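You operate a simulated robot arm through the tools that you are given. There is no shell and no other tool.

The job below is to be done with a simulated robot arm. You get a single attempt, and the scene is never put back.

Task
Put things in order on the film end of the back table. At the end: the green fuse stands where the blue packet stood; the blue packet from the film end of the back table stands where the cream box stood; the clear water bottle stands where the green fuse stood; the cream box from the film end of the back table stands on top of the brown labelled carton; whatever was shut is shut again. Leave all else as you found it, and nothing knocked over.

The check looks at the end state, three seconds after you hand in, the way a careful person would. Anything else that was tipped, shoved, dropped, spilled or broken makes it a failure.

Robot
A 7-joint arm with a two-finger gripper, fixed in place. Base frame: the origin is at the foot of the arm, x ahead of it, y to its left, z up; the work surface is at about z = 700. Units: mm, rad, N and s.
With the tool pointing down near the work surface it reaches from about 300 to 700 mm from the base axis. Its first joint turns from -1.152 to 1.152 rad. Payload 2.45 kg.
The TCP is the grasp point between the finger pads, 26 mm short of the fingertips. In the tool frame z runs along the fingers and y along their closing line. Largest opening 96 mm; the body of the gripper starts 69 mm behind the TCP.
Orientation is that of the tool frame in the base frame, as [roll, pitch, yaw] about the fixed x, y, z axes, in that order (R = Rz(yaw) Ry(pitch) Rx(roll)). With the fingers straight down and closing along the base's y, the tool's x points along the base's -x, its y along +y and its z along -z.

Tools
- The arm moves only by the tool move_arm. Its argument "plan" is a list that holds one entry, the list of rows, each a list of 7 numbers: the shift along the tool's x, y, z in mm, then the turn, a rotation vector about the tool's x, y, z in rad, then the finger opening in mm, from 0 to 96. In form: [[[dx, dy, dz, wx, wy, wz, claw], ...]]. A call has 1 to 20 rows; each row shifts and turns the commanded pose from where the row before left it, along the tool's axes as they then stand. A row lasts 0.2 s, in which the tool goes at most 50 mm and 0.15 rad; a call with a longer step from one row to the next is refused whole, and so is a gripper value outside its range. A pose out of reach is approached as far as the arm can. The call stops where the force on the tool passes 40 N (or 10 N more than at its start, if that is more) or the arm is blocked; 0.2 s more then pass. Each finger halts on what it meets, pressing with about 34 N; the grip force reading is that of the motor and also rises with nothing between the fingers. The clock runs only during rows and for 0.2 s after the last one: add rows that do not move to give the fingers time. The reply holds the time, the measured pose of the TCP, the force on the tool along the base axes, the opening and the grip force, in the units named above and with some noise, with the torque about the TCP (base axes, N m) and any sound that the robot's microphone picked up, and new pictures: "pictures" is both (left out), scene, wrist or none.
- Cameras (640 x 400 px; columns grow to the right, rows downward): "scene" is fixed at [164.4, -398.4, 1406.2]; the picture's right is [0.75, -0.66, 0.00], its down [-0.47, -0.53, -0.71] and it looks along [0.47, 0.53, -0.71] (base axes); focal length 310 px, centre (320, 200). "wrist" rides on the gripper at [82, 3, -98] in the tool frame; the picture's right is [-0.04, 1.00, 0.00], its down [-0.73, -0.03, -0.68] and it looks along [-0.68, -0.03, 0.73] (tool axes); focal length 256 px, centre (320, 200). There is no depth. A picture from a camera that has moved, and an enlarged one, comes with that camera's place and axes in the base frame and with its lens.
- enlarge(camera, box): a new picture of the part [left, top, right, bottom] of that camera's present view, enlarged. No time passes.
- job_done(): hands the job in; it is judged then, once.

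Nothing tells you positions but the pictures and the camera data. Unless the task says otherwise, let go and move clear before handing in.

The tools are called after ">>>" by a JSON object that holds its "op" and its "data". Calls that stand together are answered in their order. move_arm: Moves the arm, as the interface text tells. Its arguments: {"type":"object","properties":{"plan":{"type":"array"},"pictures":{"type":"string","enum":["both","scene","wrist","none"]}},"required":["plan"]} The other tools are called the same way: enlarge (camera, box) takes an enlarged picture of a part of a camera's view; job_done () hands the job in.

At the start:

```text
time: 0.0
ee_pos: [476.2, 154.7, 1029.7]
orientation: [-3.141, 0.001, 3.14]
force: [-0.4, -0.5, -0.2]
moment: [0.03, 0.02, 0.0]
gripper_width: 95.7
finger_force: 0.0
```

scene: 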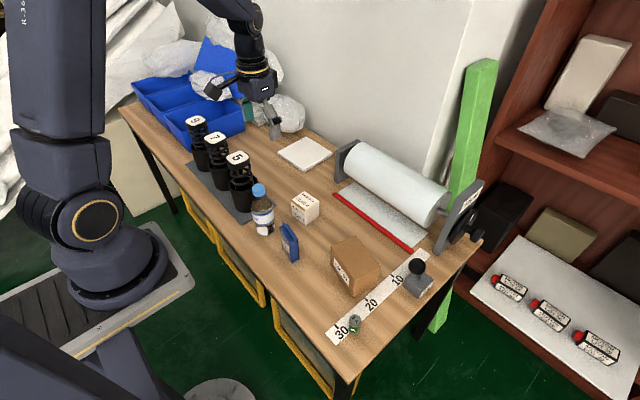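
wrist: 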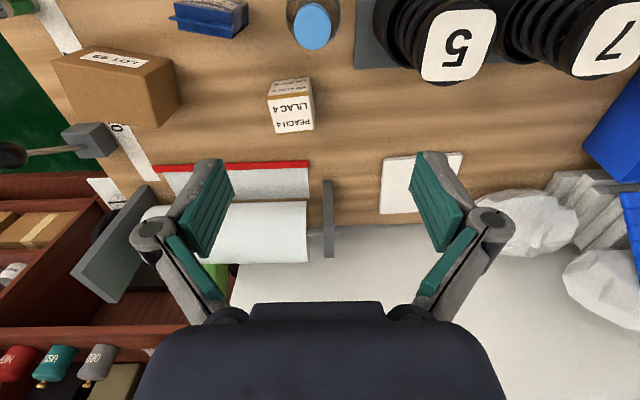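

I see a table with a clear water bottle (blue cap), a cream box, a blue packet, a brown carton, and a small green fuse near a "30" ruler mark. I'll look closer at each before moving.

>>> {"op": "enlarge", "data": {"camera": "scene", "box": [220, 160, 380, 280]}}

>>> {"op": "enlarge", "data": {"camera": "scene", "box": [310, 220, 450, 360]}}

>>> {"op": "enlarge", "data": {"camera": "wrist", "box": [0, 0, 360, 200]}}

>>> {"op": "enlarge", "data": {"camera": "scene", "box": [120, 60, 320, 220]}}

>>> {"op": "enlarge", "data": {"camera": "scene", "box": [440, 60, 640, 400]}}

```text
3.33 times, centred on (300, 220) of scene
camera zoom: at [164.4, -398.4, 1406.2], right [0.75, -0.66, 0.0], down [-0.47, -0.53, -0.71], along [0.47, 0.53, -0.71], focal length 1034 px, centre (387, 133)
```

zoom: 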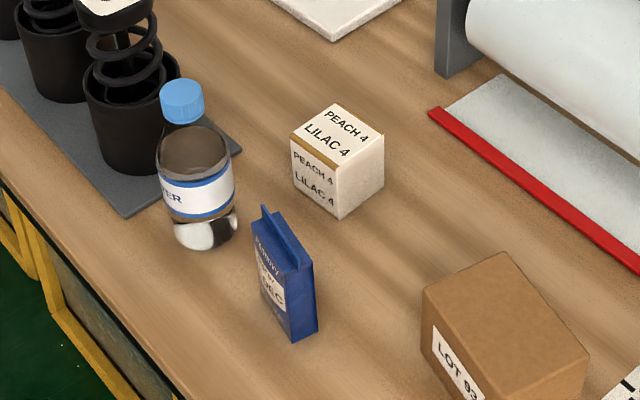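

```text
2.86 times, centred on (380, 290) of scene
camera zoom: at [164.4, -398.4, 1406.2], right [0.75, -0.66, 0.0], down [-0.47, -0.53, -0.71], along [0.47, 0.53, -0.71], focal length 886 px, centre (149, -57)
```

zoom: 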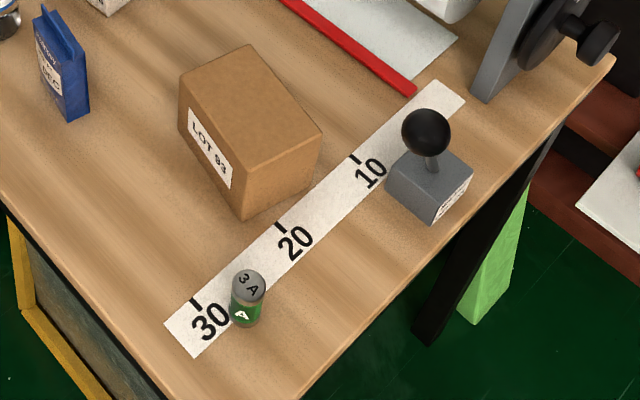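

```text
1.78 times, centred on (180, 100) of wrist
camera zoom: at [394.1, 157.6, 1129.9], right [0.04, 1.0, 0.0], down [0.73, -0.03, 0.68], along [0.68, -0.03, -0.73], focal length 455 px, centre (569, 378)
```

zoom: 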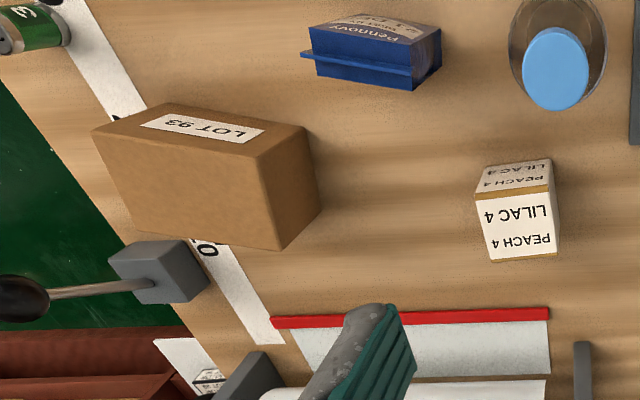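

```text
2.50 times, centred on (220, 140) of scene
camera zoom: at [164.4, -398.4, 1406.2], right [0.75, -0.66, 0.0], down [-0.47, -0.53, -0.71], along [0.47, 0.53, -0.71], focal length 776 px, centre (570, 350)
```

zoom: 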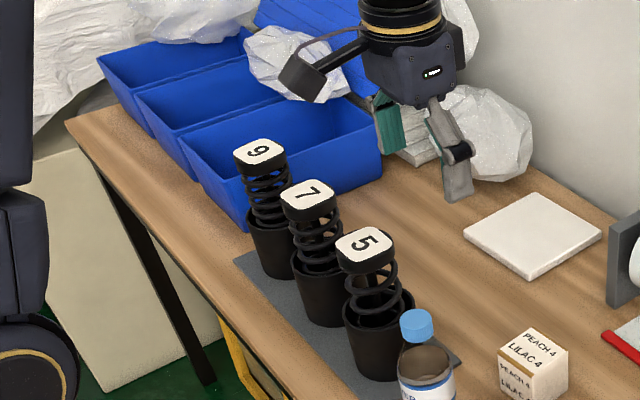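

```text
1.18 times, centred on (540, 230) of scene
camera zoom: at [164.4, -398.4, 1406.2], right [0.75, -0.66, 0.0], down [-0.47, -0.53, -0.71], along [0.47, 0.53, -0.71], focal length 365 px, centre (61, 165)
```

zoom: 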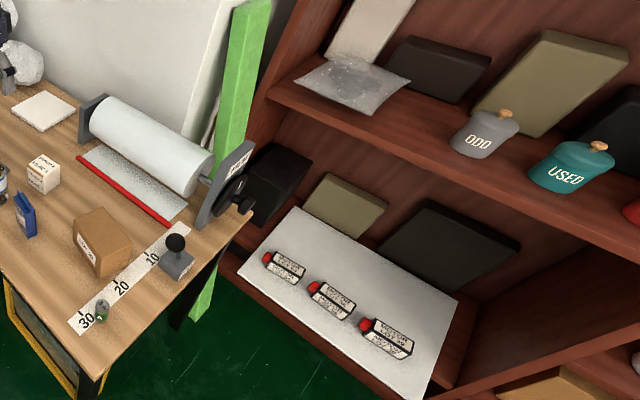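

The cream box is at about (560, 107), the packet at (434, 22), the bottle at (432, 143), the fuse at (411, -233) and the carton at (510, -135). The cream box goes first, so I'll turn the tool 90° to close along base x with the camera toward -y. Then I'll look from above the box.

>>> {"op": "move_arm", "data": {"plan": [[[0, 0, 0, 0, 0, -0.15, 96], [0, 0, 0, 0, 0, -0.15, 96], [0, 0, 0, 0, 0, -0.15, 96], [0, 0, 0, 0, 0, -0.15, 96], [0, 0, 0, 0, 0, -0.15, 96], [0, 0, 0, 0, 0, -0.15, 96], [0, 0, 0, 0, 0, -0.15, 96], [0, 0, 0, 0, 0, -0.15, 96], [0, 0, 0, 0, 0, -0.15, 96], [0, 0, 0, 0, 0, -0.15, 96], [0, 0, 0, 0, 0, -0.0698, 96], [12, -21, 27.5, 0, 0, 0, 96], [12, -21, 27.5, 0, 0, 0, 96], [12, -21, 27.5, 0, 0, 0, 96], [12, -21, 27.5, 0, 0, 0, 96], [0, 0, 0, 0, 0, 0, 96], [0, 0, 0, 0, 0, 0, 96]]]}}

```text
time: 3.6
ee_pos: [556.3, 108.9, 920.0]
orientation: [-3.14, 0.001, -1.573]
force: [-0.2, 0.9, 0.2]
moment: [-0.01, 0.02, 0.04]
gripper_width: 96.0
finger_force: 0.0
camera wrist: at [553.4, 26.9, 1019.4], right [-1.0, 0.04, 0.0], down [0.03, 0.73, 0.68], along [0.03, 0.68, -0.73], focal length 256 px, centre (320, 200)
```

scene: 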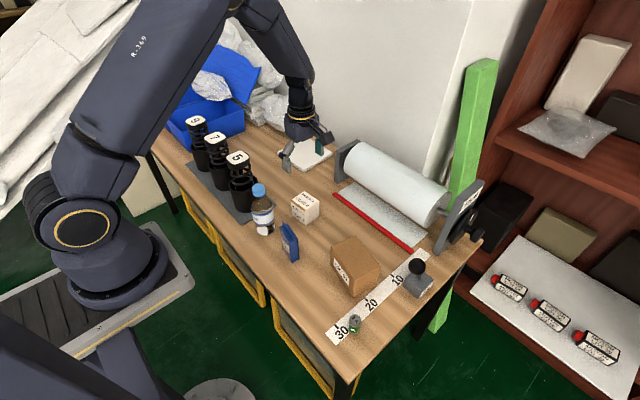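
wrist: 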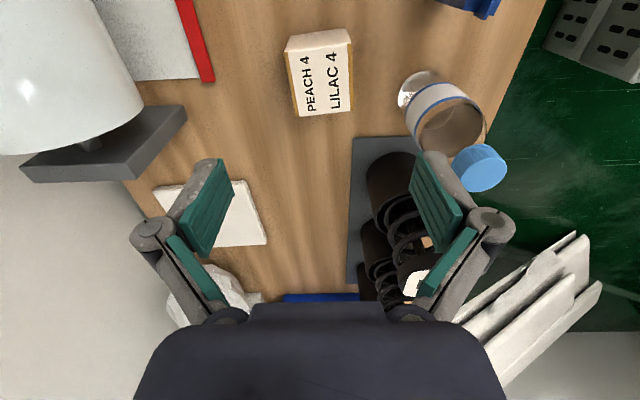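

The view works; the cream box sits below and a little toward the camera side. I'll enlarge to measure the box and the bottle.

>>> {"op": "enlarge", "data": {"camera": "wrist", "box": [270, 10, 370, 130]}}

>>> {"op": "enlarge", "data": {"camera": "wrist", "box": [380, 50, 540, 200]}}

```text
3.33 times, centred on (320, 70) of wrist
camera zoom: at [553.4, 26.9, 1019.4], right [-1.0, 0.04, 0.0], down [0.03, 0.73, 0.68], along [0.03, 0.68, -0.73], focal length 853 px, centre (320, 633)
```

zoom: 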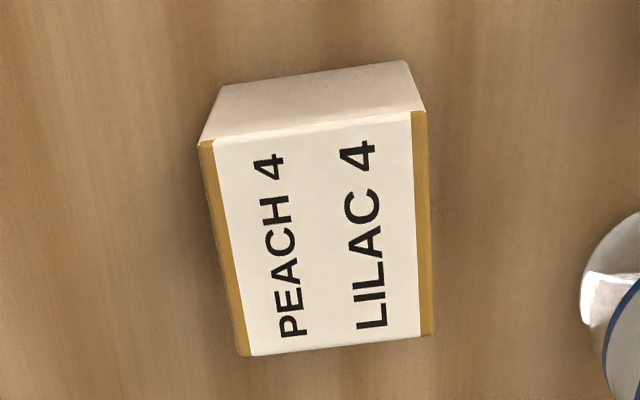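

```text
2.67 times, centred on (460, 125) of wrist
camera zoom: at [553.4, 26.9, 1019.4], right [-1.0, 0.04, 0.0], down [0.03, 0.73, 0.68], along [0.03, 0.68, -0.73], focal length 683 px, centre (-53, 400)
```

zoom: 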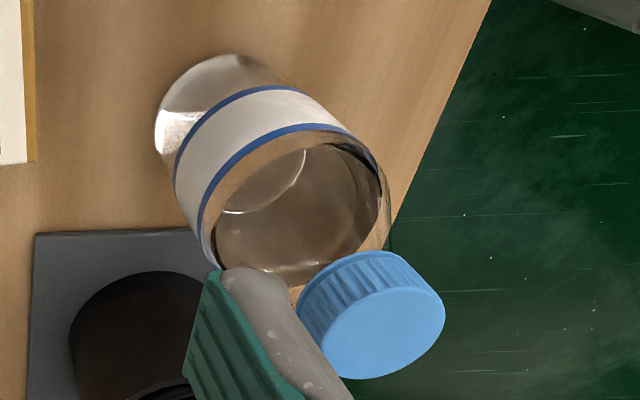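

The box's top centre is at about (556, 112), it's roughly 60 x 60 x 65 mm, and it's turned about +5°. I'll line up with it and drop to just above its top for a check.

>>> {"op": "move_arm", "data": {"plan": [[[-3, 0, 30, 0, 0, -0.085, 96], [0, 0, 40, 0, 0, 0, 96], [0, 0, 40, 0, 0, 0, 96], [0, 0, 0, 0, 0, 0, 96], [0, 0, 0, 0, 0, 0, 96]]]}}

```text
time: 4.8
ee_pos: [558.8, 111.6, 812.4]
orientation: [3.141, 0.0, -1.487]
force: [0.5, -0.4, 0.7]
moment: [0.02, -0.01, -0.03]
gripper_width: 96.0
finger_force: 0.0
camera wrist: at [563.4, 29.5, 911.6], right [-1.0, -0.04, 0.0], down [-0.03, 0.73, 0.68], along [-0.03, 0.68, -0.73], focal length 256 px, centre (320, 200)
```

scene: 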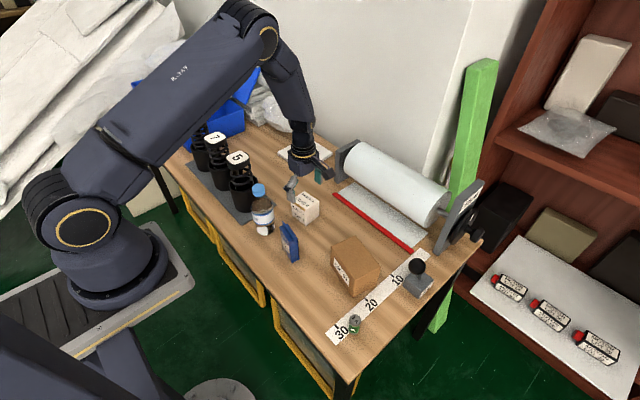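
wrist: 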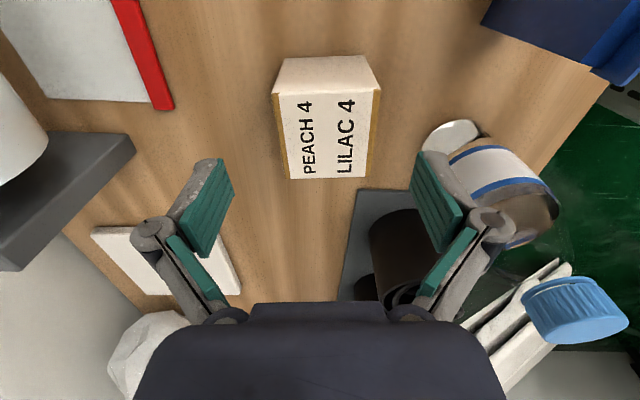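

The box is centred within a few mm. I'll descend, close on it and check the grip.

>>> {"op": "move_arm", "data": {"plan": [[[-1, 4, 25, 0, 0, 0, 96], [0, 0, 30, 0, 0, 0, 96], [0, 0, 22, 0, 0, 0, 96], [0, 0, 0, 0, 0, 0, 96], [0, 0, 0, 0, 0, 0, 50], [0, 0, 0, 0, 0, 0, 50], [0, 0, 0, 0, 0, 0, 50], [0, 0, 0, 0, 0, 0, 50], [0, 0, 0, 0, 0, 0, 50]]]}}

```text
time: 6.8
ee_pos: [553.8, 111.0, 734.1]
orientation: [3.141, 0.0, -1.487]
force: [-0.1, -0.6, -0.2]
moment: [0.01, 0.01, 0.0]
gripper_width: 59.2
finger_force: 33.6
camera wrist: at [559.3, 28.7, 833.1], right [-1.0, -0.04, 0.0], down [-0.03, 0.73, 0.68], along [-0.03, 0.68, -0.73], focal length 256 px, centre (320, 200)
```

scene: 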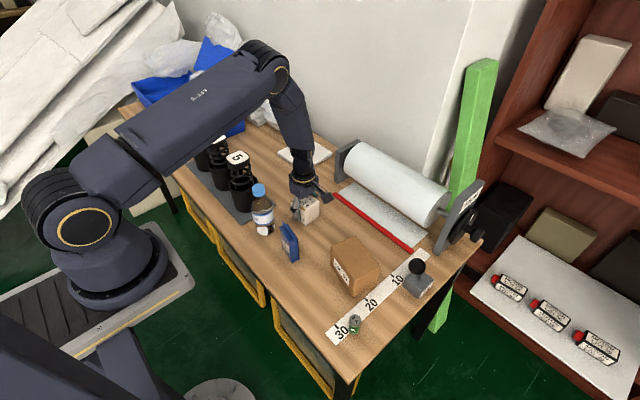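
wrist: 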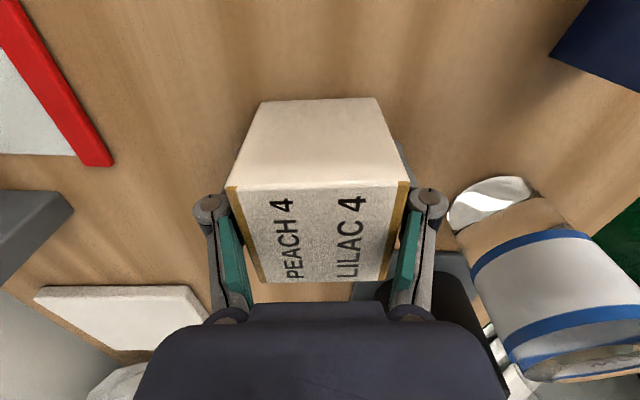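

The grip is firm (59 mm, 34 N). I estimate the carton top at z ≈ 779, centred at (518, -139) and turned about -11°. I'll lift, turn to match it, carry the box over the carton and look.

>>> {"op": "move_arm", "data": {"plan": [[[0, 0, -20, 0, 0, 0, 50], [0, 0, -45, 0, 0, 0, 50], [0, 0, -45, 0, 0, 0, 50], [0, 0, -45, 0, 0, 0, 50], [0, 0, 0, 0, 0, 0.14, 50], [0, 0, 0, 0, 0, 0.14, 50], [20, -1, 0, 0, 0, 0, 50], [40, -2.2, 0, 0, 0, 0, 50], [42, -2.2, 0, 0, 0, 0, 50], [42, -2.2, 0, 0, 0, 0, 50], [42, -2.2, 0, 0, 0, 0, 50], [40, -2.2, 0, 0, 0, 0, 50], [26, -1.4, 0, 0, 0, 0, 50], [0, 0, 0, 0, 0, 0, 50], [0, 0, 0, 0, 0, 0, 50]]]}}

```text
time: 10.0
ee_pos: [519.8, -139.9, 888.4]
orientation: [-3.141, -0.001, -1.768]
force: [0.9, -0.3, -1.8]
moment: [-0.06, -0.03, 0.02]
gripper_width: 59.4
finger_force: 34.1
camera wrist: at [501.8, -220.1, 987.4], right [-0.97, 0.23, 0.0], down [0.17, 0.71, 0.68], along [0.16, 0.66, -0.73], focal length 256 px, centre (320, 200)
```

scene: 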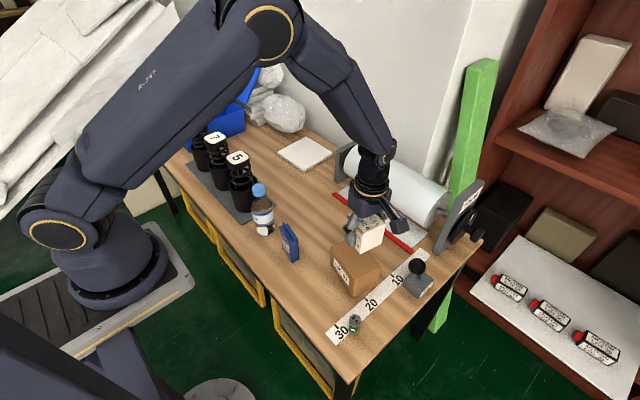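
wrist: 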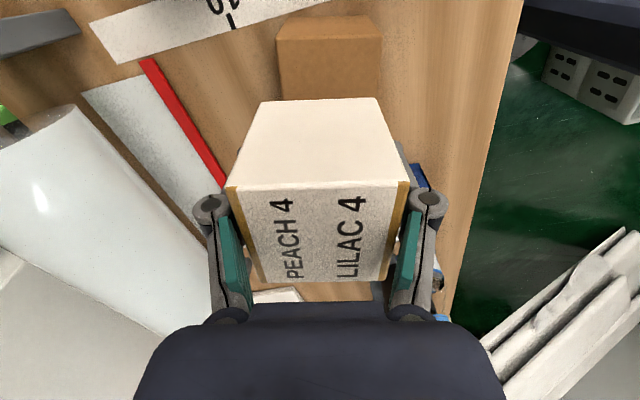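

The box is over the carton. I'll enlarge the carton to check the alignment.

>>> {"op": "enlarge", "data": {"camera": "wrist", "box": [250, 0, 410, 110]}}

>>> {"op": "enlarge", "data": {"camera": "scene", "box": [310, 190, 430, 300]}}

```text
3.64 times, centred on (330, 55) of wrist
camera zoom: at [501.8, -220.1, 987.4], right [-0.97, 0.23, 0.0], down [0.17, 0.71, 0.68], along [0.16, 0.66, -0.73], focal length 931 px, centre (284, 727)
```

zoom: 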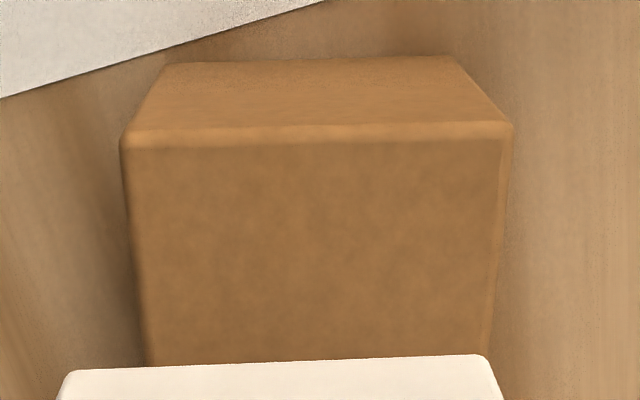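

```text
3.64 times, centred on (370, 245) of scene
camera zoom: at [164.5, -398.4, 1406.2], right [0.75, -0.66, 0.0], down [-0.47, -0.53, -0.71], along [0.47, 0.53, -0.71], focal length 1128 px, centre (138, 36)
```

zoom: 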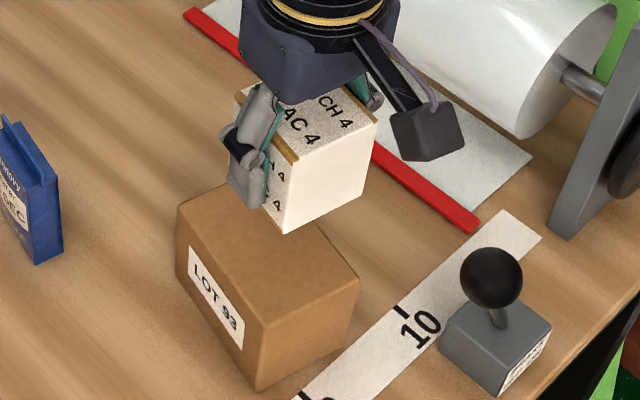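

I place the carton top centre nearer (517, -132) with its top at z ≈ 783. I'll shift slightly and descend close to the surface.

>>> {"op": "move_arm", "data": {"plan": [[[-5.5, 3, 0, 0, 0, 0, 50], [0, 0, 25, 0, 0, 0, 50], [0, 0, 25, 0, 0, 0, 50], [0, 0, 10, 0, 0, 0, 50], [0, 0, 0, 0, 0, 0, 50], [0, 0, 0, 0, 0, 0, 50]]]}}

>>> {"op": "enlarge", "data": {"camera": "scene", "box": [310, 190, 430, 300]}}

>>> {"op": "enlarge", "data": {"camera": "wrist", "box": [200, 0, 440, 150]}}

```text
time: 11.4
ee_pos: [519.1, -133.7, 826.2]
orientation: [-3.141, 0.001, -1.769]
force: [0.4, 0.0, -0.9]
moment: [0.01, 0.01, 0.03]
gripper_width: 59.5
finger_force: 34.3
camera wrist: at [500.0, -213.3, 926.7], right [-0.97, 0.23, 0.0], down [0.17, 0.71, 0.68], along [0.16, 0.66, -0.73], focal length 256 px, centre (320, 200)
```

scene: 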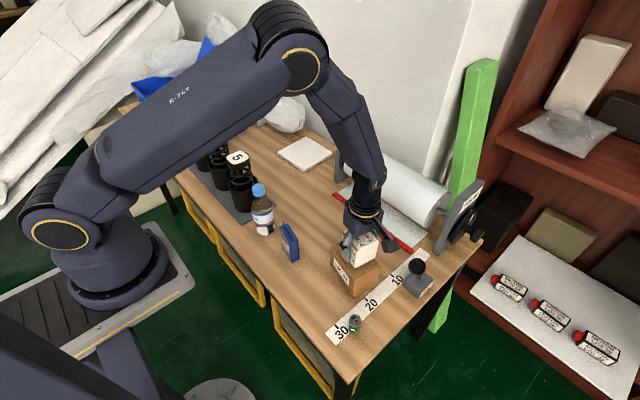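
wrist: 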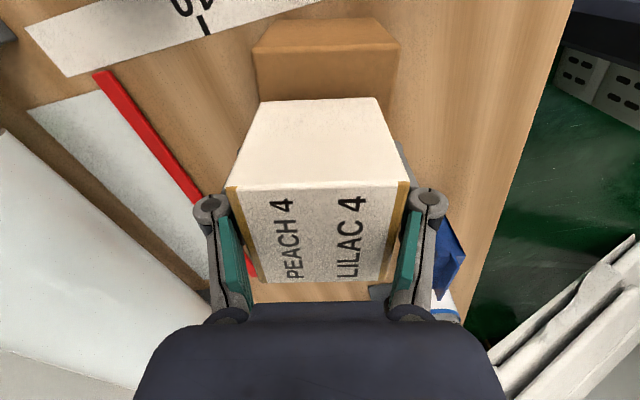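

```text
3.64 times, centred on (370, 245) of scene
camera zoom: at [164.5, -398.4, 1406.2], right [0.75, -0.66, 0.0], down [-0.47, -0.53, -0.71], along [0.47, 0.53, -0.71], focal length 1128 px, centre (138, 36)
```

zoom: 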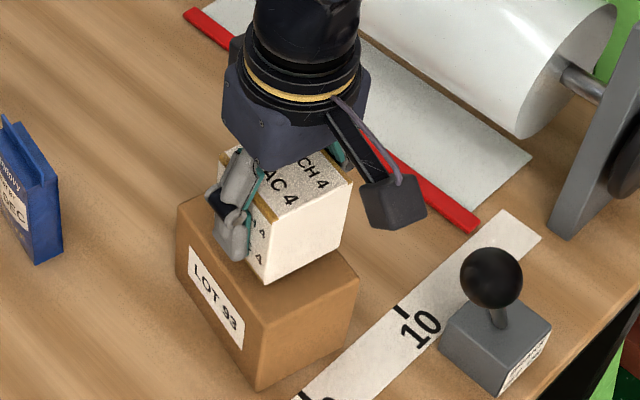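

```text
2.67 times, centred on (320, 75) of wrist
camera zoom: at [500.0, -213.3, 926.7], right [-0.97, 0.23, 0.0], down [0.17, 0.71, 0.68], along [0.16, 0.66, -0.73], focal length 683 px, centre (320, 533)
```

zoom: 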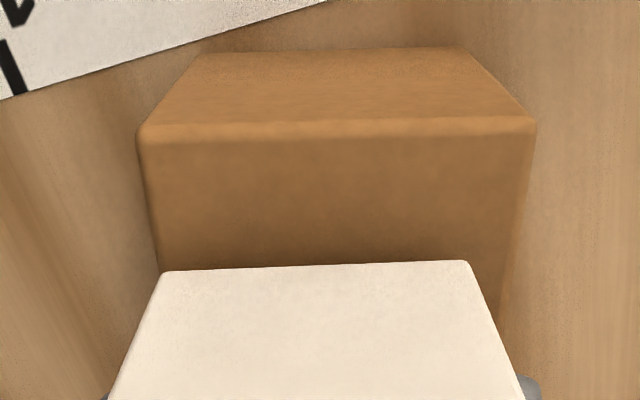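

The box is about 5 mm off toward +x across the carton. I'll correct that and lower in small steps, watching the force.

>>> {"op": "move_arm", "data": {"plan": [[[0, 4.5, 0, 0, 0, 0, 50], [0, 0, 3, 0, 0, 0, 50], [0, 0, 2, 0, 0, 0, 50], [0, 0, 0, 0, 0, 0, 50]]], "pictures": "wrist"}}

>>> {"op": "enlarge", "data": {"camera": "scene", "box": [330, 220, 400, 300]}}

```text
time: 12.4
ee_pos: [512.0, -131.5, 821.2]
orientation: [-3.141, 0.0, -1.767]
force: [-0.2, 0.1, -1.0]
moment: [-0.02, -0.05, -0.02]
gripper_width: 59.6
finger_force: 33.7
camera wrist: at [494.0, -212.2, 922.2], right [-0.97, 0.23, 0.0], down [0.17, 0.71, 0.68], along [0.16, 0.66, -0.73], focal length 256 px, centre (320, 200)
```

wrist: 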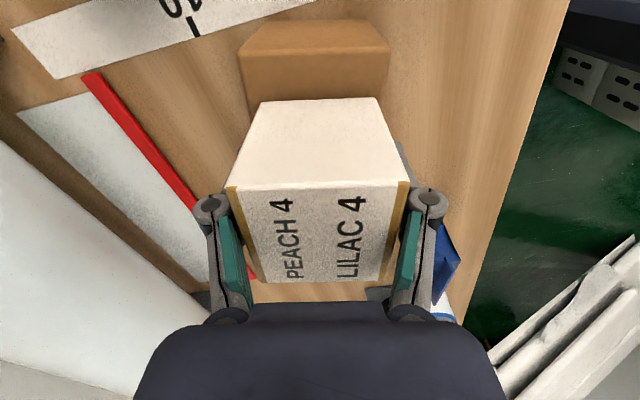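

```text
5.00 times, centred on (365, 260) of scene
camera zoom: at [164.5, -398.4, 1406.2], right [0.75, -0.66, 0.0], down [-0.47, -0.53, -0.71], along [0.47, 0.53, -0.71], focal length 1551 px, centre (95, -100)
```

zoom: 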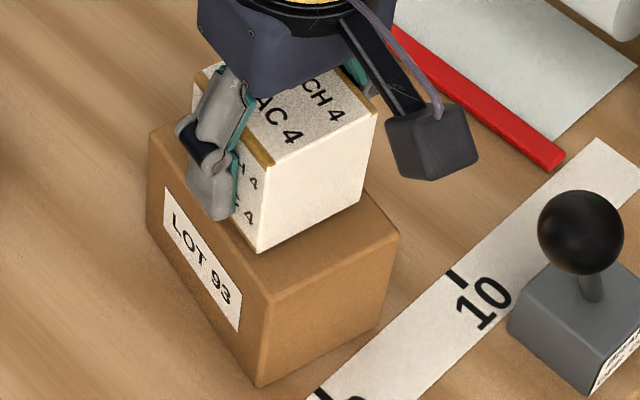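

It's roughly centred across the carton and still slightly above it. I'll keep lowering gently until I feel contact.

>>> {"op": "move_arm", "data": {"plan": [[[0, 0, 1.5, 0, 0, 0, 50], [0, 0, 1.5, 0, 0, 0, 50], [0, 0, 0, 0, 0, 0, 50]]], "pictures": "none"}}

```text
time: 13.2
ee_pos: [512.5, -132.0, 820.8]
orientation: [-3.14, 0.001, -1.767]
force: [-0.6, 0.3, -2.5]
moment: [-0.04, -0.02, -0.04]
gripper_width: 59.1
finger_force: 34.0
```

>>> {"op": "move_arm", "data": {"plan": [[[0, 0, 1.5, 0, 0, 0, 50], [0, 0, 0, 0, 0, 0, 50]]], "pictures": "none"}}

```text
time: 13.8
ee_pos: [512.5, -132.1, 816.9]
orientation: [3.141, 0.001, -1.769]
force: [-1.2, -1.0, -0.7]
moment: [0.02, 0.02, -0.01]
gripper_width: 59.3
finger_force: 34.0
```

>>> {"op": "move_arm", "data": {"plan": [[[0, 0, 1.5, 0, 0, 0, 50], [0, 0, 0, 0, 0, 0, 50]]], "pictures": "none"}}

>>> {"op": "enlarge", "data": {"camera": "scene", "box": [330, 220, 400, 300]}}

```text
time: 14.4
ee_pos: [511.8, -131.3, 817.4]
orientation: [3.14, -0.001, -1.768]
force: [-5.0, 2.3, 15.2]
moment: [0.07, 0.29, -0.01]
gripper_width: 59.4
finger_force: 34.1
```

```text
5.00 times, centred on (365, 260) of scene
camera zoom: at [164.1, -398.3, 1406.3], right [0.75, -0.66, 0.0], down [-0.47, -0.53, -0.71], along [0.47, 0.53, -0.71], focal length 1551 px, centre (95, -100)
```

zoom: 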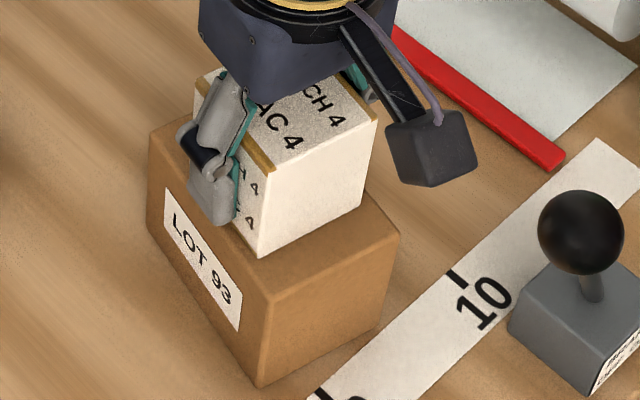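

Contact registers at 15 N with the box sitting on the carton. I'll release and rise straight up.

>>> {"op": "move_arm", "data": {"plan": [[[0, 0, -0.5, 0, 0, 0, 59], [0, 0, 0, 0, 0, 0, 70], [0, 0, 0, 0, 0, 0, 85], [0, 0, 0, 0, 0, 0, 85], [0, 0, 0, 0, 0, 0, 85], [0, 0, -15, 0, 0, 0, 85], [0, 0, -30, 0, 0, 0, 85], [0, 0, -45, 0, 0, 0, 85], [0, 0, -45, 0, 0, 0, 85], [0, 0, 0, 0, 0, 0, 85]]]}}

>>> {"op": "enlarge", "data": {"camera": "scene", "box": [310, 190, 430, 300]}}

```text
time: 16.6
ee_pos: [512.9, -132.7, 951.6]
orientation: [-3.141, -0.001, -1.768]
force: [0.6, -0.7, 0.2]
moment: [0.02, 0.02, 0.01]
gripper_width: 85.2
finger_force: 0.1
camera wrist: at [495.0, -213.6, 1052.1], right [-0.97, 0.23, 0.0], down [0.17, 0.71, 0.68], along [0.16, 0.66, -0.73], focal length 256 px, centre (320, 200)
```

scene: 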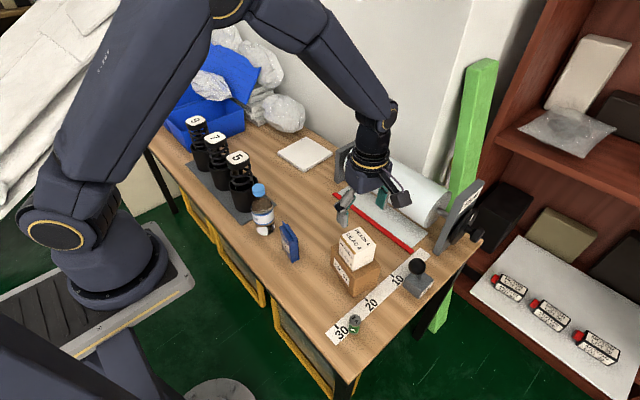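
wrist: 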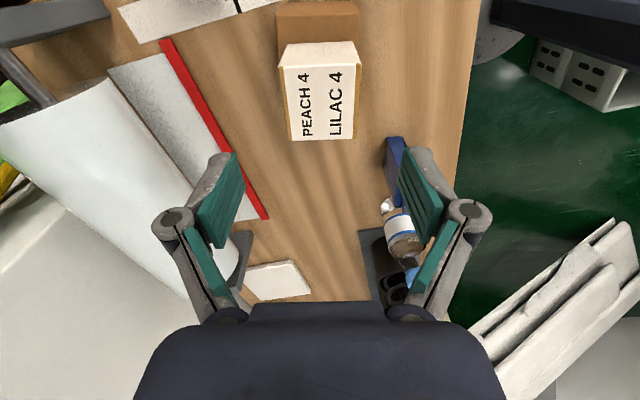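

```text
3.64 times, centred on (370, 245) of scene
camera zoom: at [164.4, -398.4, 1406.2], right [0.75, -0.66, 0.0], down [-0.47, -0.53, -0.71], along [0.47, 0.53, -0.71], focal length 1128 px, centre (138, 36)
```

zoom: 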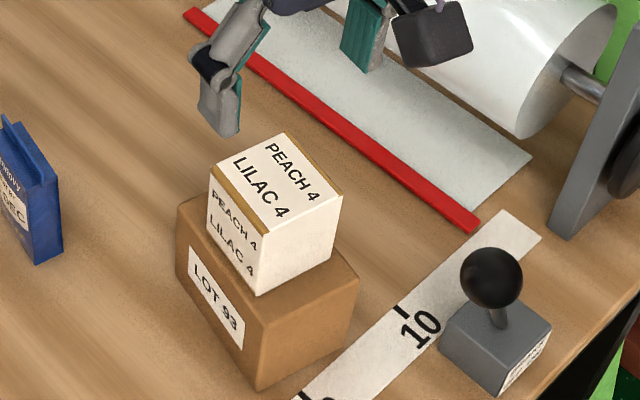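

The cream box sits squarely on the carton. Next I'll move above the blue packet and measure it from there.

>>> {"op": "move_arm", "data": {"plan": [[[0, 0, 0, 0, 0, -0.1, 85], [0, 0, 0, 0, 0, -0.1, 85], [-36, 20, 0, 0, 0, 0, 85], [-36, 20, 0, 0, 0, 0, 85], [-36, 20, 0, 0, 0, 0, 85], [-36, 20, 0, 0, 0, 0, 85], [0, 0, 30, 0, 0, 0, 85], [0, 0, 20, 0, 0, 0, 85], [0, 0, 0, 0, 0, 0, 85], [0, 0, 0, 0, 0, 0, 85]]]}}

>>> {"op": "enlarge", "data": {"camera": "wrist", "box": [250, 30, 410, 150]}}

>>> {"op": "enlarge", "data": {"camera": "scene", "box": [260, 200, 330, 280]}}

```text
time: 18.8
ee_pos: [430.8, 9.3, 903.5]
orientation: [3.14, 0.0, -1.569]
force: [-0.7, -0.4, -0.3]
moment: [-0.01, -0.01, -0.01]
gripper_width: 85.0
finger_force: 0.1
camera wrist: at [429.8, -72.9, 1002.6], right [-1.0, 0.04, 0.0], down [0.03, 0.73, 0.68], along [0.03, 0.68, -0.73], focal length 256 px, centre (320, 200)
```

scene: 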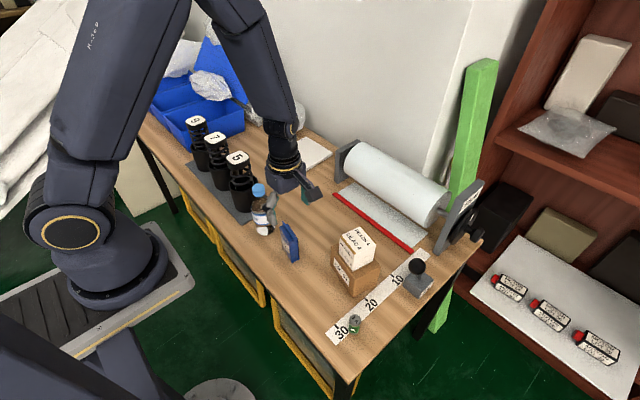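
wrist: 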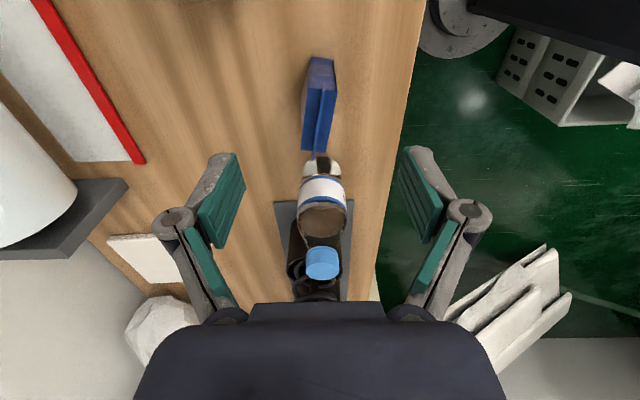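

```text
3.33 times, centred on (330, 90) of wrist
camera zoom: at [429.8, -72.9, 1002.6], right [-1.0, 0.04, 0.0], down [0.03, 0.73, 0.68], along [0.03, 0.68, -0.73], focal length 853 px, centre (287, 567)
```

zoom: 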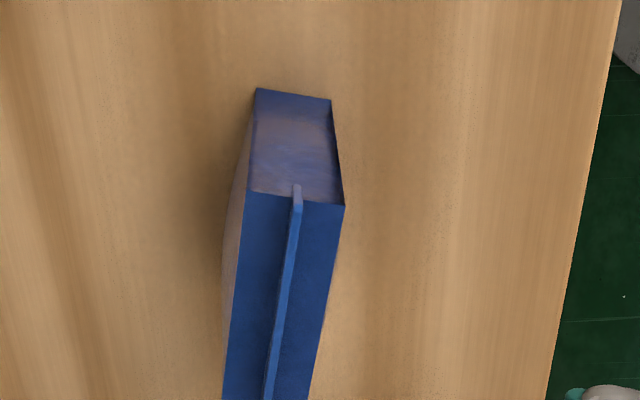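

```text
5.00 times, centred on (295, 240) of scene
camera zoom: at [164.5, -398.4, 1406.2], right [0.75, -0.66, 0.0], down [-0.47, -0.53, -0.71], along [0.47, 0.53, -0.71], focal length 1551 px, centre (445, 0)
```

zoom: 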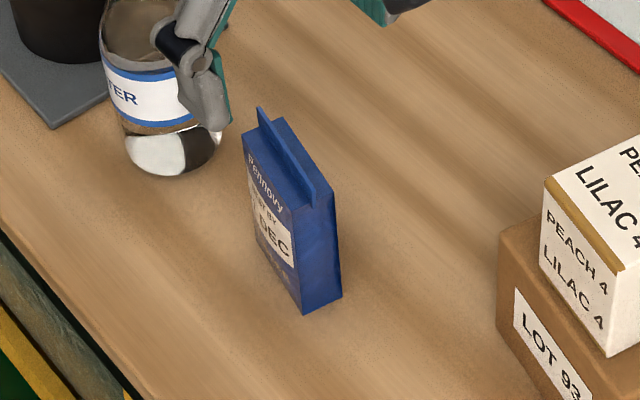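

The packet is centred at about (435, 30), is 24 x 57 mm, has a flat top at z ≈ 791 with a fin above, and is turned about -9.5°. I'll align over it, descend partway and check.

>>> {"op": "move_arm", "data": {"plan": [[[-20.5, -3.5, 0, 0, 0, 0.084, 85], [0, 0, 0, 0, 0, 0.084, 85], [0, 0, 30, 0, 0, 0, 85], [0, 0, 25, 0, 0, 0, 85], [0, 0, 0, 0, 0, 0, 85], [0, 0, 0, 0, 0, 0, 85]]]}}

>>> {"op": "enlarge", "data": {"camera": "wrist", "box": [240, 30, 400, 230]}}

```text
time: 20.2
ee_pos: [434.4, 30.0, 847.2]
orientation: [-3.141, 0.0, -1.735]
force: [-0.6, 0.3, 0.4]
moment: [-0.02, 0.01, 0.0]
gripper_width: 84.7
finger_force: 0.1
camera wrist: at [419.1, -51.0, 946.8], right [-0.98, 0.2, 0.0], down [0.15, 0.72, 0.68], along [0.14, 0.66, -0.73], focal length 256 px, centre (320, 200)
```

scene: 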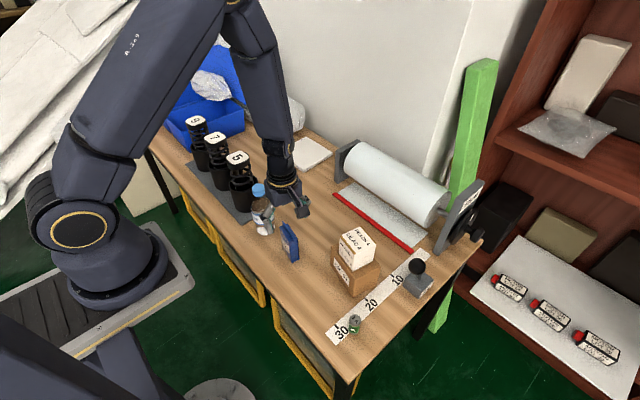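
wrist: 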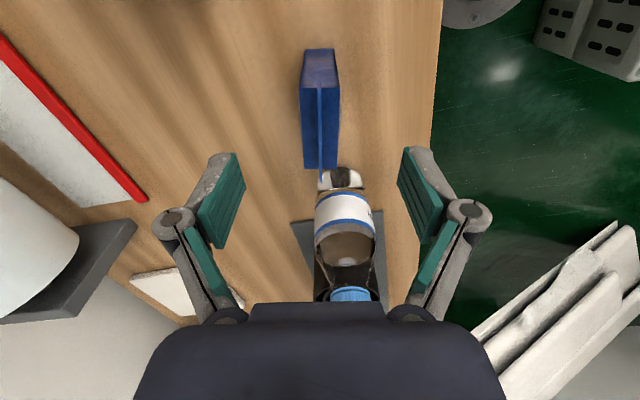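

```text
2.00 times, centred on (320, 130) of wrist
camera zoom: at [419.1, -51.0, 946.8], right [-0.98, 0.2, 0.0], down [0.15, 0.72, 0.68], along [0.14, 0.66, -0.73], focal length 512 px, centre (320, 340)
```

zoom: 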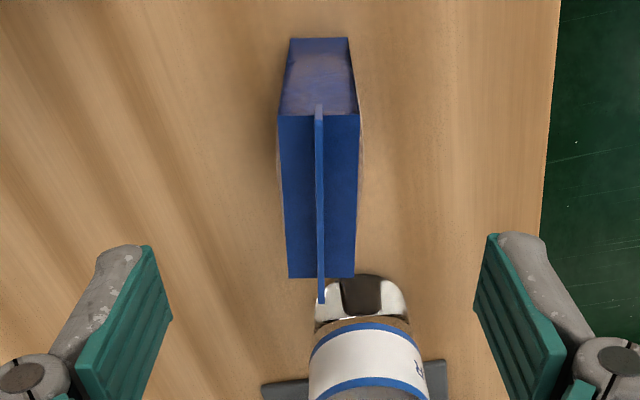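

It's aligned and centred between the fingers. I'll descend to grip at mid-height.

>>> {"op": "move_arm", "data": {"plan": [[[0, 0, 30, 0, 0, 0, 85], [0, 0, 30, 0, 0, 0, 85], [0, 0, 22, 0, 0, 0, 85], [0, 0, 10, 0, 0, 0, 85], [0, 0, 0, 0, 0, 0, 85], [0, 0, 0, 0, 0, 0, 40], [0, 0, 0, 0, 0, 0, 15], [0, 0, 0, 0, 0, 0, 15], [0, 0, 0, 0, 0, 0, 15], [0, 0, 0, 0, 0, 0, 15], [0, 0, 0, 0, 0, 0, 15]]]}}

```text
time: 22.6
ee_pos: [436.1, 31.4, 755.6]
orientation: [3.141, -0.001, -1.735]
force: [-0.7, -0.1, 0.9]
moment: [0.0, 0.03, -0.02]
gripper_width: 33.0
finger_force: 34.3
camera wrist: at [420.5, -49.1, 855.5], right [-0.98, 0.2, 0.0], down [0.15, 0.72, 0.68], along [0.14, 0.66, -0.73], focal length 256 px, centre (320, 200)
```

scene: 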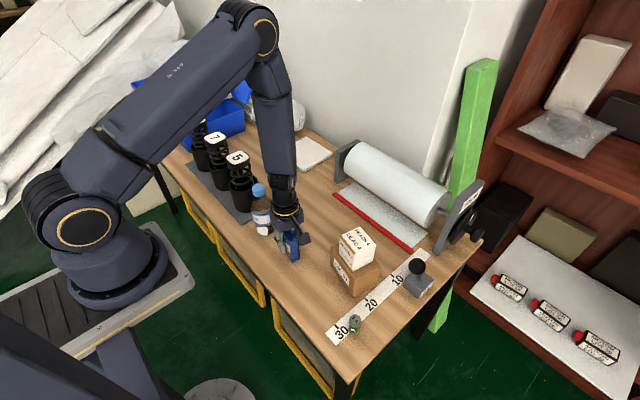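
wrist: 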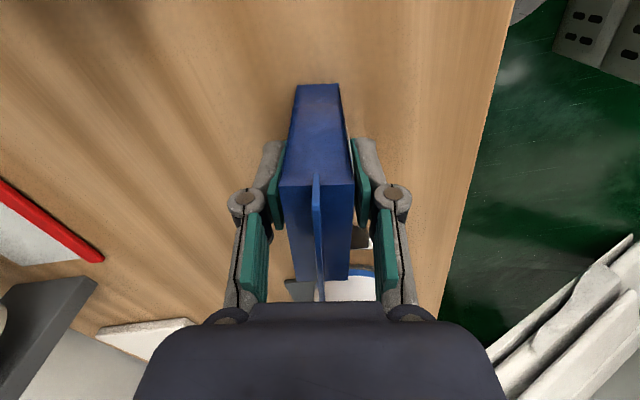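

The grip holds at 33 mm because the packet bulges in the middle. I'll lift, move +x then +y to the old cream box spot, and lower to just above the table.

>>> {"op": "move_arm", "data": {"plan": [[[0, 0, -10, 0, 0, 0, 15], [0, 0, -30, 0, 0, 0, 15], [0, 0, -40, 0, 0, 0, 15], [0, 0, -30, 0, 0, 0, 15], [-6.5, -39.3, 0, 0, 0, 0, 15], [-6.5, -39.3, 0, 0, 0, 0, 15], [-6.5, -39.3, 0, 0, 0, 0, 15], [-40.4, 6.7, 0, 0, 0, 0, 15], [-40.4, 6.7, 0, 0, 0, 0, 15], [0, 0, 0, 0, 0, 0, 15], [0, 0, 35, 0, 0, 0, 15], [0, 0, 35, 0, 0, 0, 15], [0, 0, 27, 0, 0, 0, 15], [0, 0, 5, 0, 0, 0, 15], [0, 0, 0, 0, 0, 0, 15]]]}}

>>> {"op": "enlarge", "data": {"camera": "scene", "box": [260, 150, 380, 270]}}

```text
time: 25.8
ee_pos: [555.6, 112.8, 763.2]
orientation: [3.14, -0.001, -1.736]
force: [-0.2, 0.7, -1.0]
moment: [0.01, -0.03, -0.03]
gripper_width: 32.9
finger_force: 34.1
camera wrist: at [539.7, 32.2, 863.0], right [-0.98, 0.2, 0.0], down [0.15, 0.72, 0.68], along [0.14, 0.66, -0.73], focal length 256 px, centre (320, 200)
```

scene: 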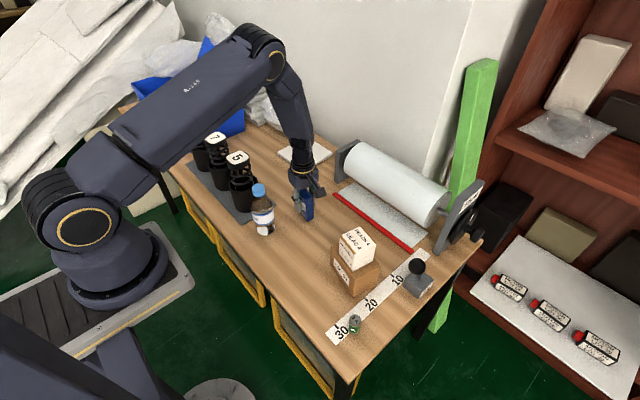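
wrist: 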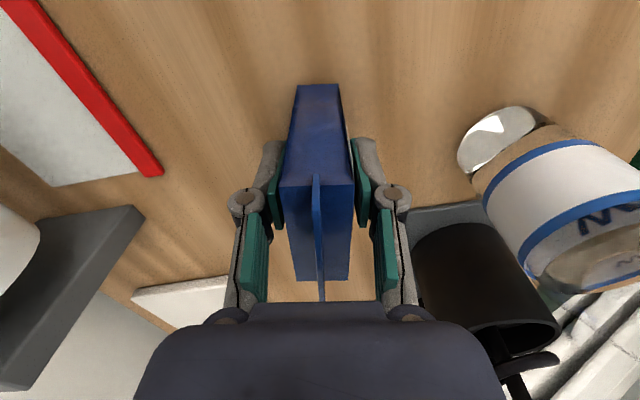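

```text
3.33 times, centred on (320, 210) of scene
camera zoom: at [164.5, -398.4, 1406.2], right [0.75, -0.66, 0.0], down [-0.47, -0.53, -0.71], along [0.47, 0.53, -0.71], focal length 1034 px, centre (320, 167)
```

zoom: 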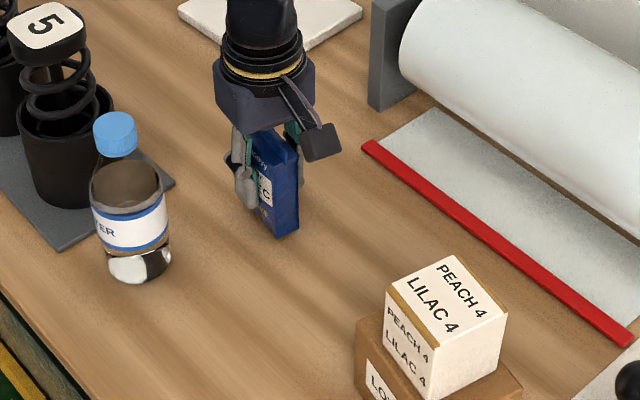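

The packet is over the spot and a few mm above the table. I'll lower it gently until contact.

>>> {"op": "move_arm", "data": {"plan": [[[0, 0, 3, 0, 0, 0, 15], [0, 0, 1.5, 0, 0, 0, 15], [0, 0, 1.5, 0, 0, 0, 15], [0, 0, 0, 0, 0, 0, 15]]], "pictures": "none"}}

```text
time: 26.8
ee_pos: [553.6, 114.3, 759.2]
orientation: [3.142, 0.0, -1.736]
force: [-0.6, 0.2, -1.1]
moment: [-0.03, -0.04, -0.01]
gripper_width: 32.9
finger_force: 34.0
```

>>> {"op": "move_arm", "data": {"plan": [[[0, 0, 1.2, 0, 0, 0, 15], [0, 0, 0, 0, 0, 0, 15]]], "pictures": "none"}}

```text
time: 27.4
ee_pos: [554.5, 112.8, 757.1]
orientation: [3.141, 0.0, -1.737]
force: [-0.1, -0.4, 0.1]
moment: [0.0, -0.01, -0.01]
gripper_width: 33.1
finger_force: 34.0
```

>>> {"op": "move_arm", "data": {"plan": [[[0, 0, 1.2, 0, 0, 0, 15], [0, 0, 0, 0, 0, 0, 15]]], "pictures": "none"}}

```text
time: 28.0
ee_pos: [555.1, 114.2, 755.8]
orientation: [3.142, 0.0, -1.734]
force: [-3.0, -0.2, 5.0]
moment: [0.04, 0.14, 0.02]
gripper_width: 33.2
finger_force: 34.1
```

Contact at 5 N. I'll release and rise.

>>> {"op": "move_arm", "data": {"plan": [[[0, 0, 0.3, 0, 0, 0, 15], [0, 0, 0, 0, 0, 0, 36], [0, 0, 0, 0, 0, 0, 50], [0, 0, 0, 0, 0, 0, 80], [0, 0, 0, 0, 0, 0, 80], [0, 0, 0, 0, 0, 0, 80], [0, 0, -20, 0, 0, 0, 80], [0, 0, -35, 0, 0, 0, 80], [0, 0, -45, 0, 0, 0, 80], [0, 0, -45, 0, 0, 0, 80], [0, 0, 0, 0, 0, 0, 80]]]}}

>>> {"op": "enlarge", "data": {"camera": "scene", "box": [260, 150, 380, 270]}}

```text
time: 30.4
ee_pos: [554.6, 116.4, 902.4]
orientation: [-3.141, -0.002, -1.736]
force: [-0.1, -0.6, -0.2]
moment: [0.0, 0.0, -0.04]
gripper_width: 80.0
finger_force: 0.0
camera wrist: at [539.1, 35.6, 1001.4], right [-0.98, 0.2, 0.0], down [0.15, 0.72, 0.68], along [0.14, 0.67, -0.73], focal length 256 px, centre (320, 200)
```

scene: 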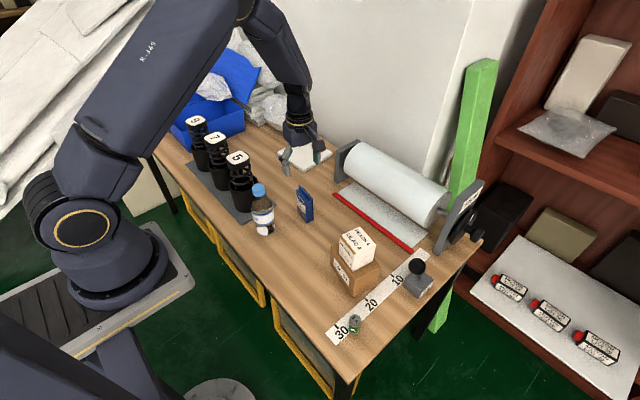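
wrist: 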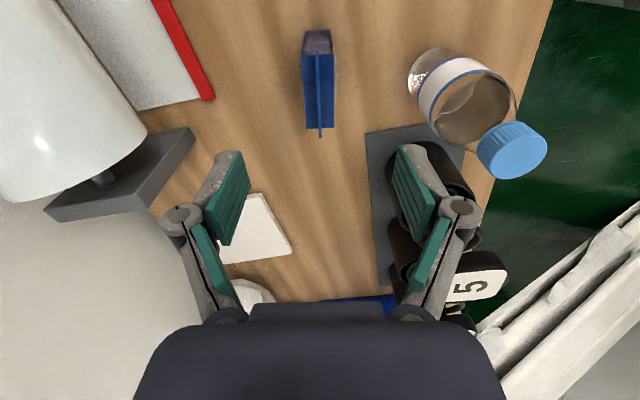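

```text
3.33 times, centred on (320, 210) of scene
camera zoom: at [164.4, -398.4, 1406.2], right [0.75, -0.66, 0.0], down [-0.47, -0.53, -0.71], along [0.47, 0.53, -0.71], focal length 1034 px, centre (320, 167)
```

zoom: 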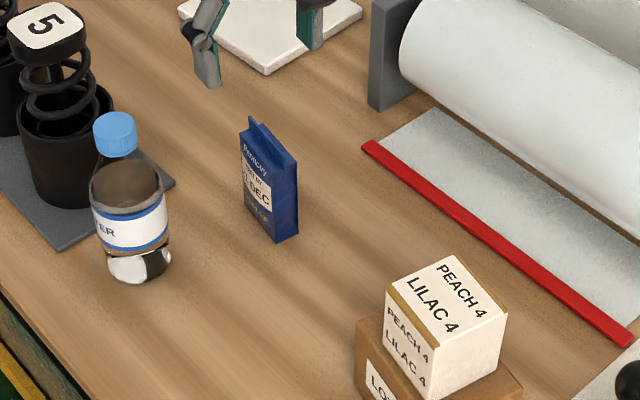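

The packet is standing upright at the cream box's old spot. Next I'll rise and move over to look at the fuse.

>>> {"op": "move_arm", "data": {"plan": [[[0, 0, -25, 0, 0, -0.083, 80], [0, 0, -25, 0, 0, -0.083, 80], [20, 8, 0, 0, 0, 0, 80], [43.6, 18, 0, 0, 0, 0, 80], [43.6, 18, 0, 0, 0, 0, 80], [43.6, 18, 0, 0, 0, 0, 80], [43.6, 18, 0, 0, 0, 0, 80], [43.6, 18, 0, 0, 0, 0, 80], [43.6, 18, 0, 0, 0, 0, 80], [43.6, 18, 0, 0, 0, 0, 80], [24, 10, 0, 0, 0, 0, 80], [0, 0, 40, 0, 0, 0, 80], [0, 0, 40, 0, 0, 0, 80], [0, 0, 0, 0, 0, 0, 80], [0, 0, 0, 0, 0, 0, 80]]]}}

>>> {"op": "enlarge", "data": {"camera": "wrist", "box": [240, 20, 400, 140]}}

>>> {"op": "enlarge", "data": {"camera": "scene", "box": [320, 290, 400, 350]}}

```text
time: 33.6
ee_pos: [409.8, -237.0, 867.7]
orientation: [-3.141, 0.0, -1.568]
force: [-0.2, -0.6, 0.7]
moment: [0.01, 0.02, 0.01]
gripper_width: 80.0
finger_force: 0.1
camera wrist: at [407.1, -319.8, 967.3], right [-1.0, 0.04, 0.0], down [0.03, 0.73, 0.68], along [0.03, 0.68, -0.73], focal length 256 px, centre (320, 200)
```

scene: 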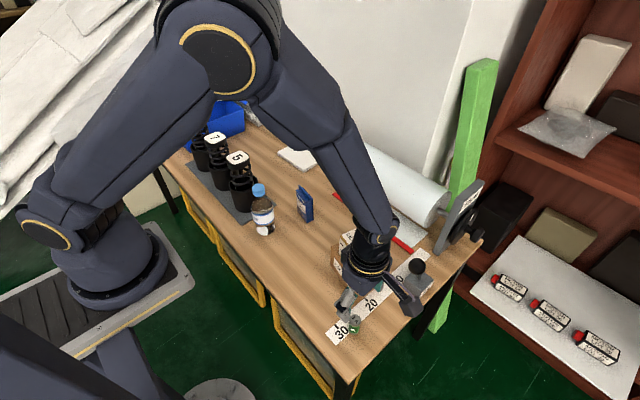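
wrist: 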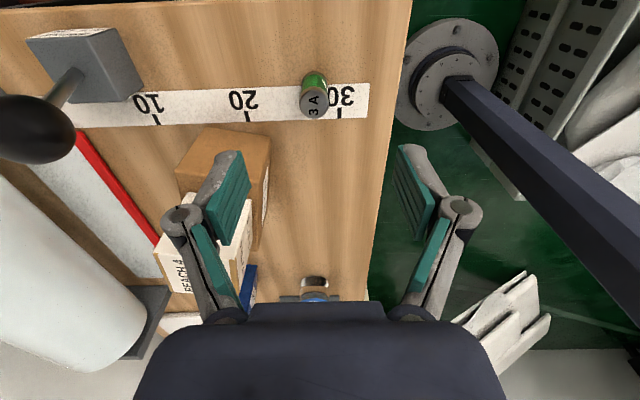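

```text
3.33 times, centred on (320, 80) of wrist
camera zoom: at [407.1, -319.8, 967.3], right [-1.0, 0.04, 0.0], down [0.03, 0.73, 0.68], along [0.03, 0.68, -0.73], focal length 853 px, centre (320, 600)
```

zoom: 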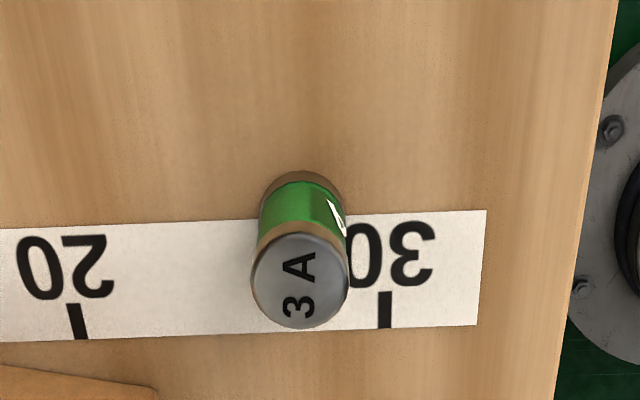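

```text
6.67 times, centred on (360, 320) of scene
camera zoom: at [164.4, -398.4, 1406.2], right [0.75, -0.66, 0.0], down [-0.47, -0.53, -0.71], along [0.47, 0.53, -0.71], focal length 2068 px, centre (53, -600)
```

zoom: 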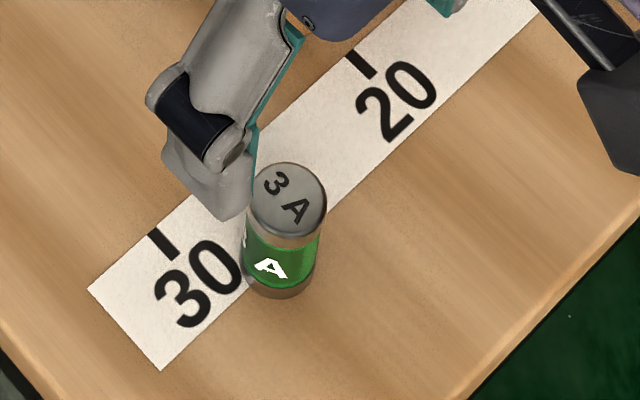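

The fuse stands at about (415, -232), is 25 mm across and roughly 52 mm tall. I'll centre over it and drop partway to check.

>>> {"op": "move_arm", "data": {"plan": [[[-5, -5, 20, 0, 0, 0, 70], [0, 0, 40, 0, 0, 0, 60], [0, 0, 15, 0, 0, 0, 60], [0, 0, 0, 0, 0, 0, 60], [0, 0, 0, 0, 0, 0, 60]]], "pictures": "wrist"}}

>>> {"op": "enlarge", "data": {"camera": "wrist", "box": [240, 40, 400, 240]}}

```text
time: 34.8
ee_pos: [415.2, -230.5, 793.6]
orientation: [3.14, -0.001, -1.569]
force: [-0.3, 0.6, 0.8]
moment: [-0.02, -0.01, 0.02]
gripper_width: 59.8
finger_force: 0.0
camera wrist: at [412.2, -313.4, 892.7], right [-1.0, 0.04, 0.0], down [0.03, 0.73, 0.68], along [0.03, 0.68, -0.73], focal length 256 px, centre (320, 200)
```

wrist: 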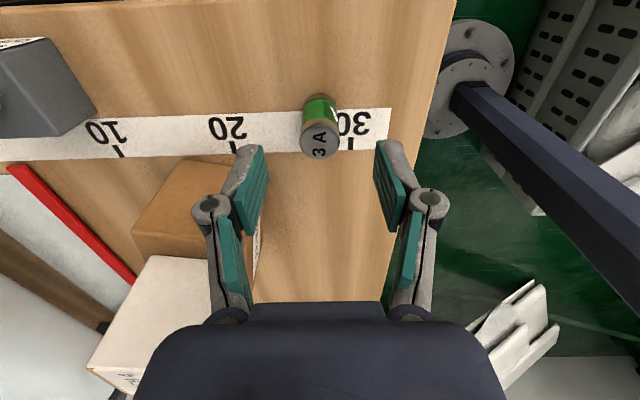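

```text
2.00 times, centred on (320, 140) of wrist
camera zoom: at [412.2, -313.4, 892.7], right [-1.0, 0.04, 0.0], down [0.03, 0.73, 0.68], along [0.03, 0.68, -0.73], focal length 512 px, centre (320, 320)
```

zoom: 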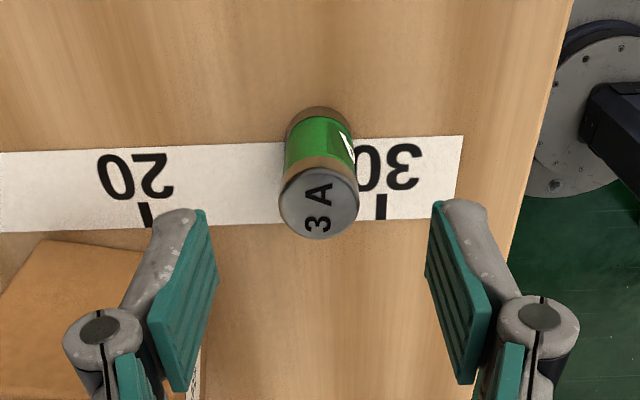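

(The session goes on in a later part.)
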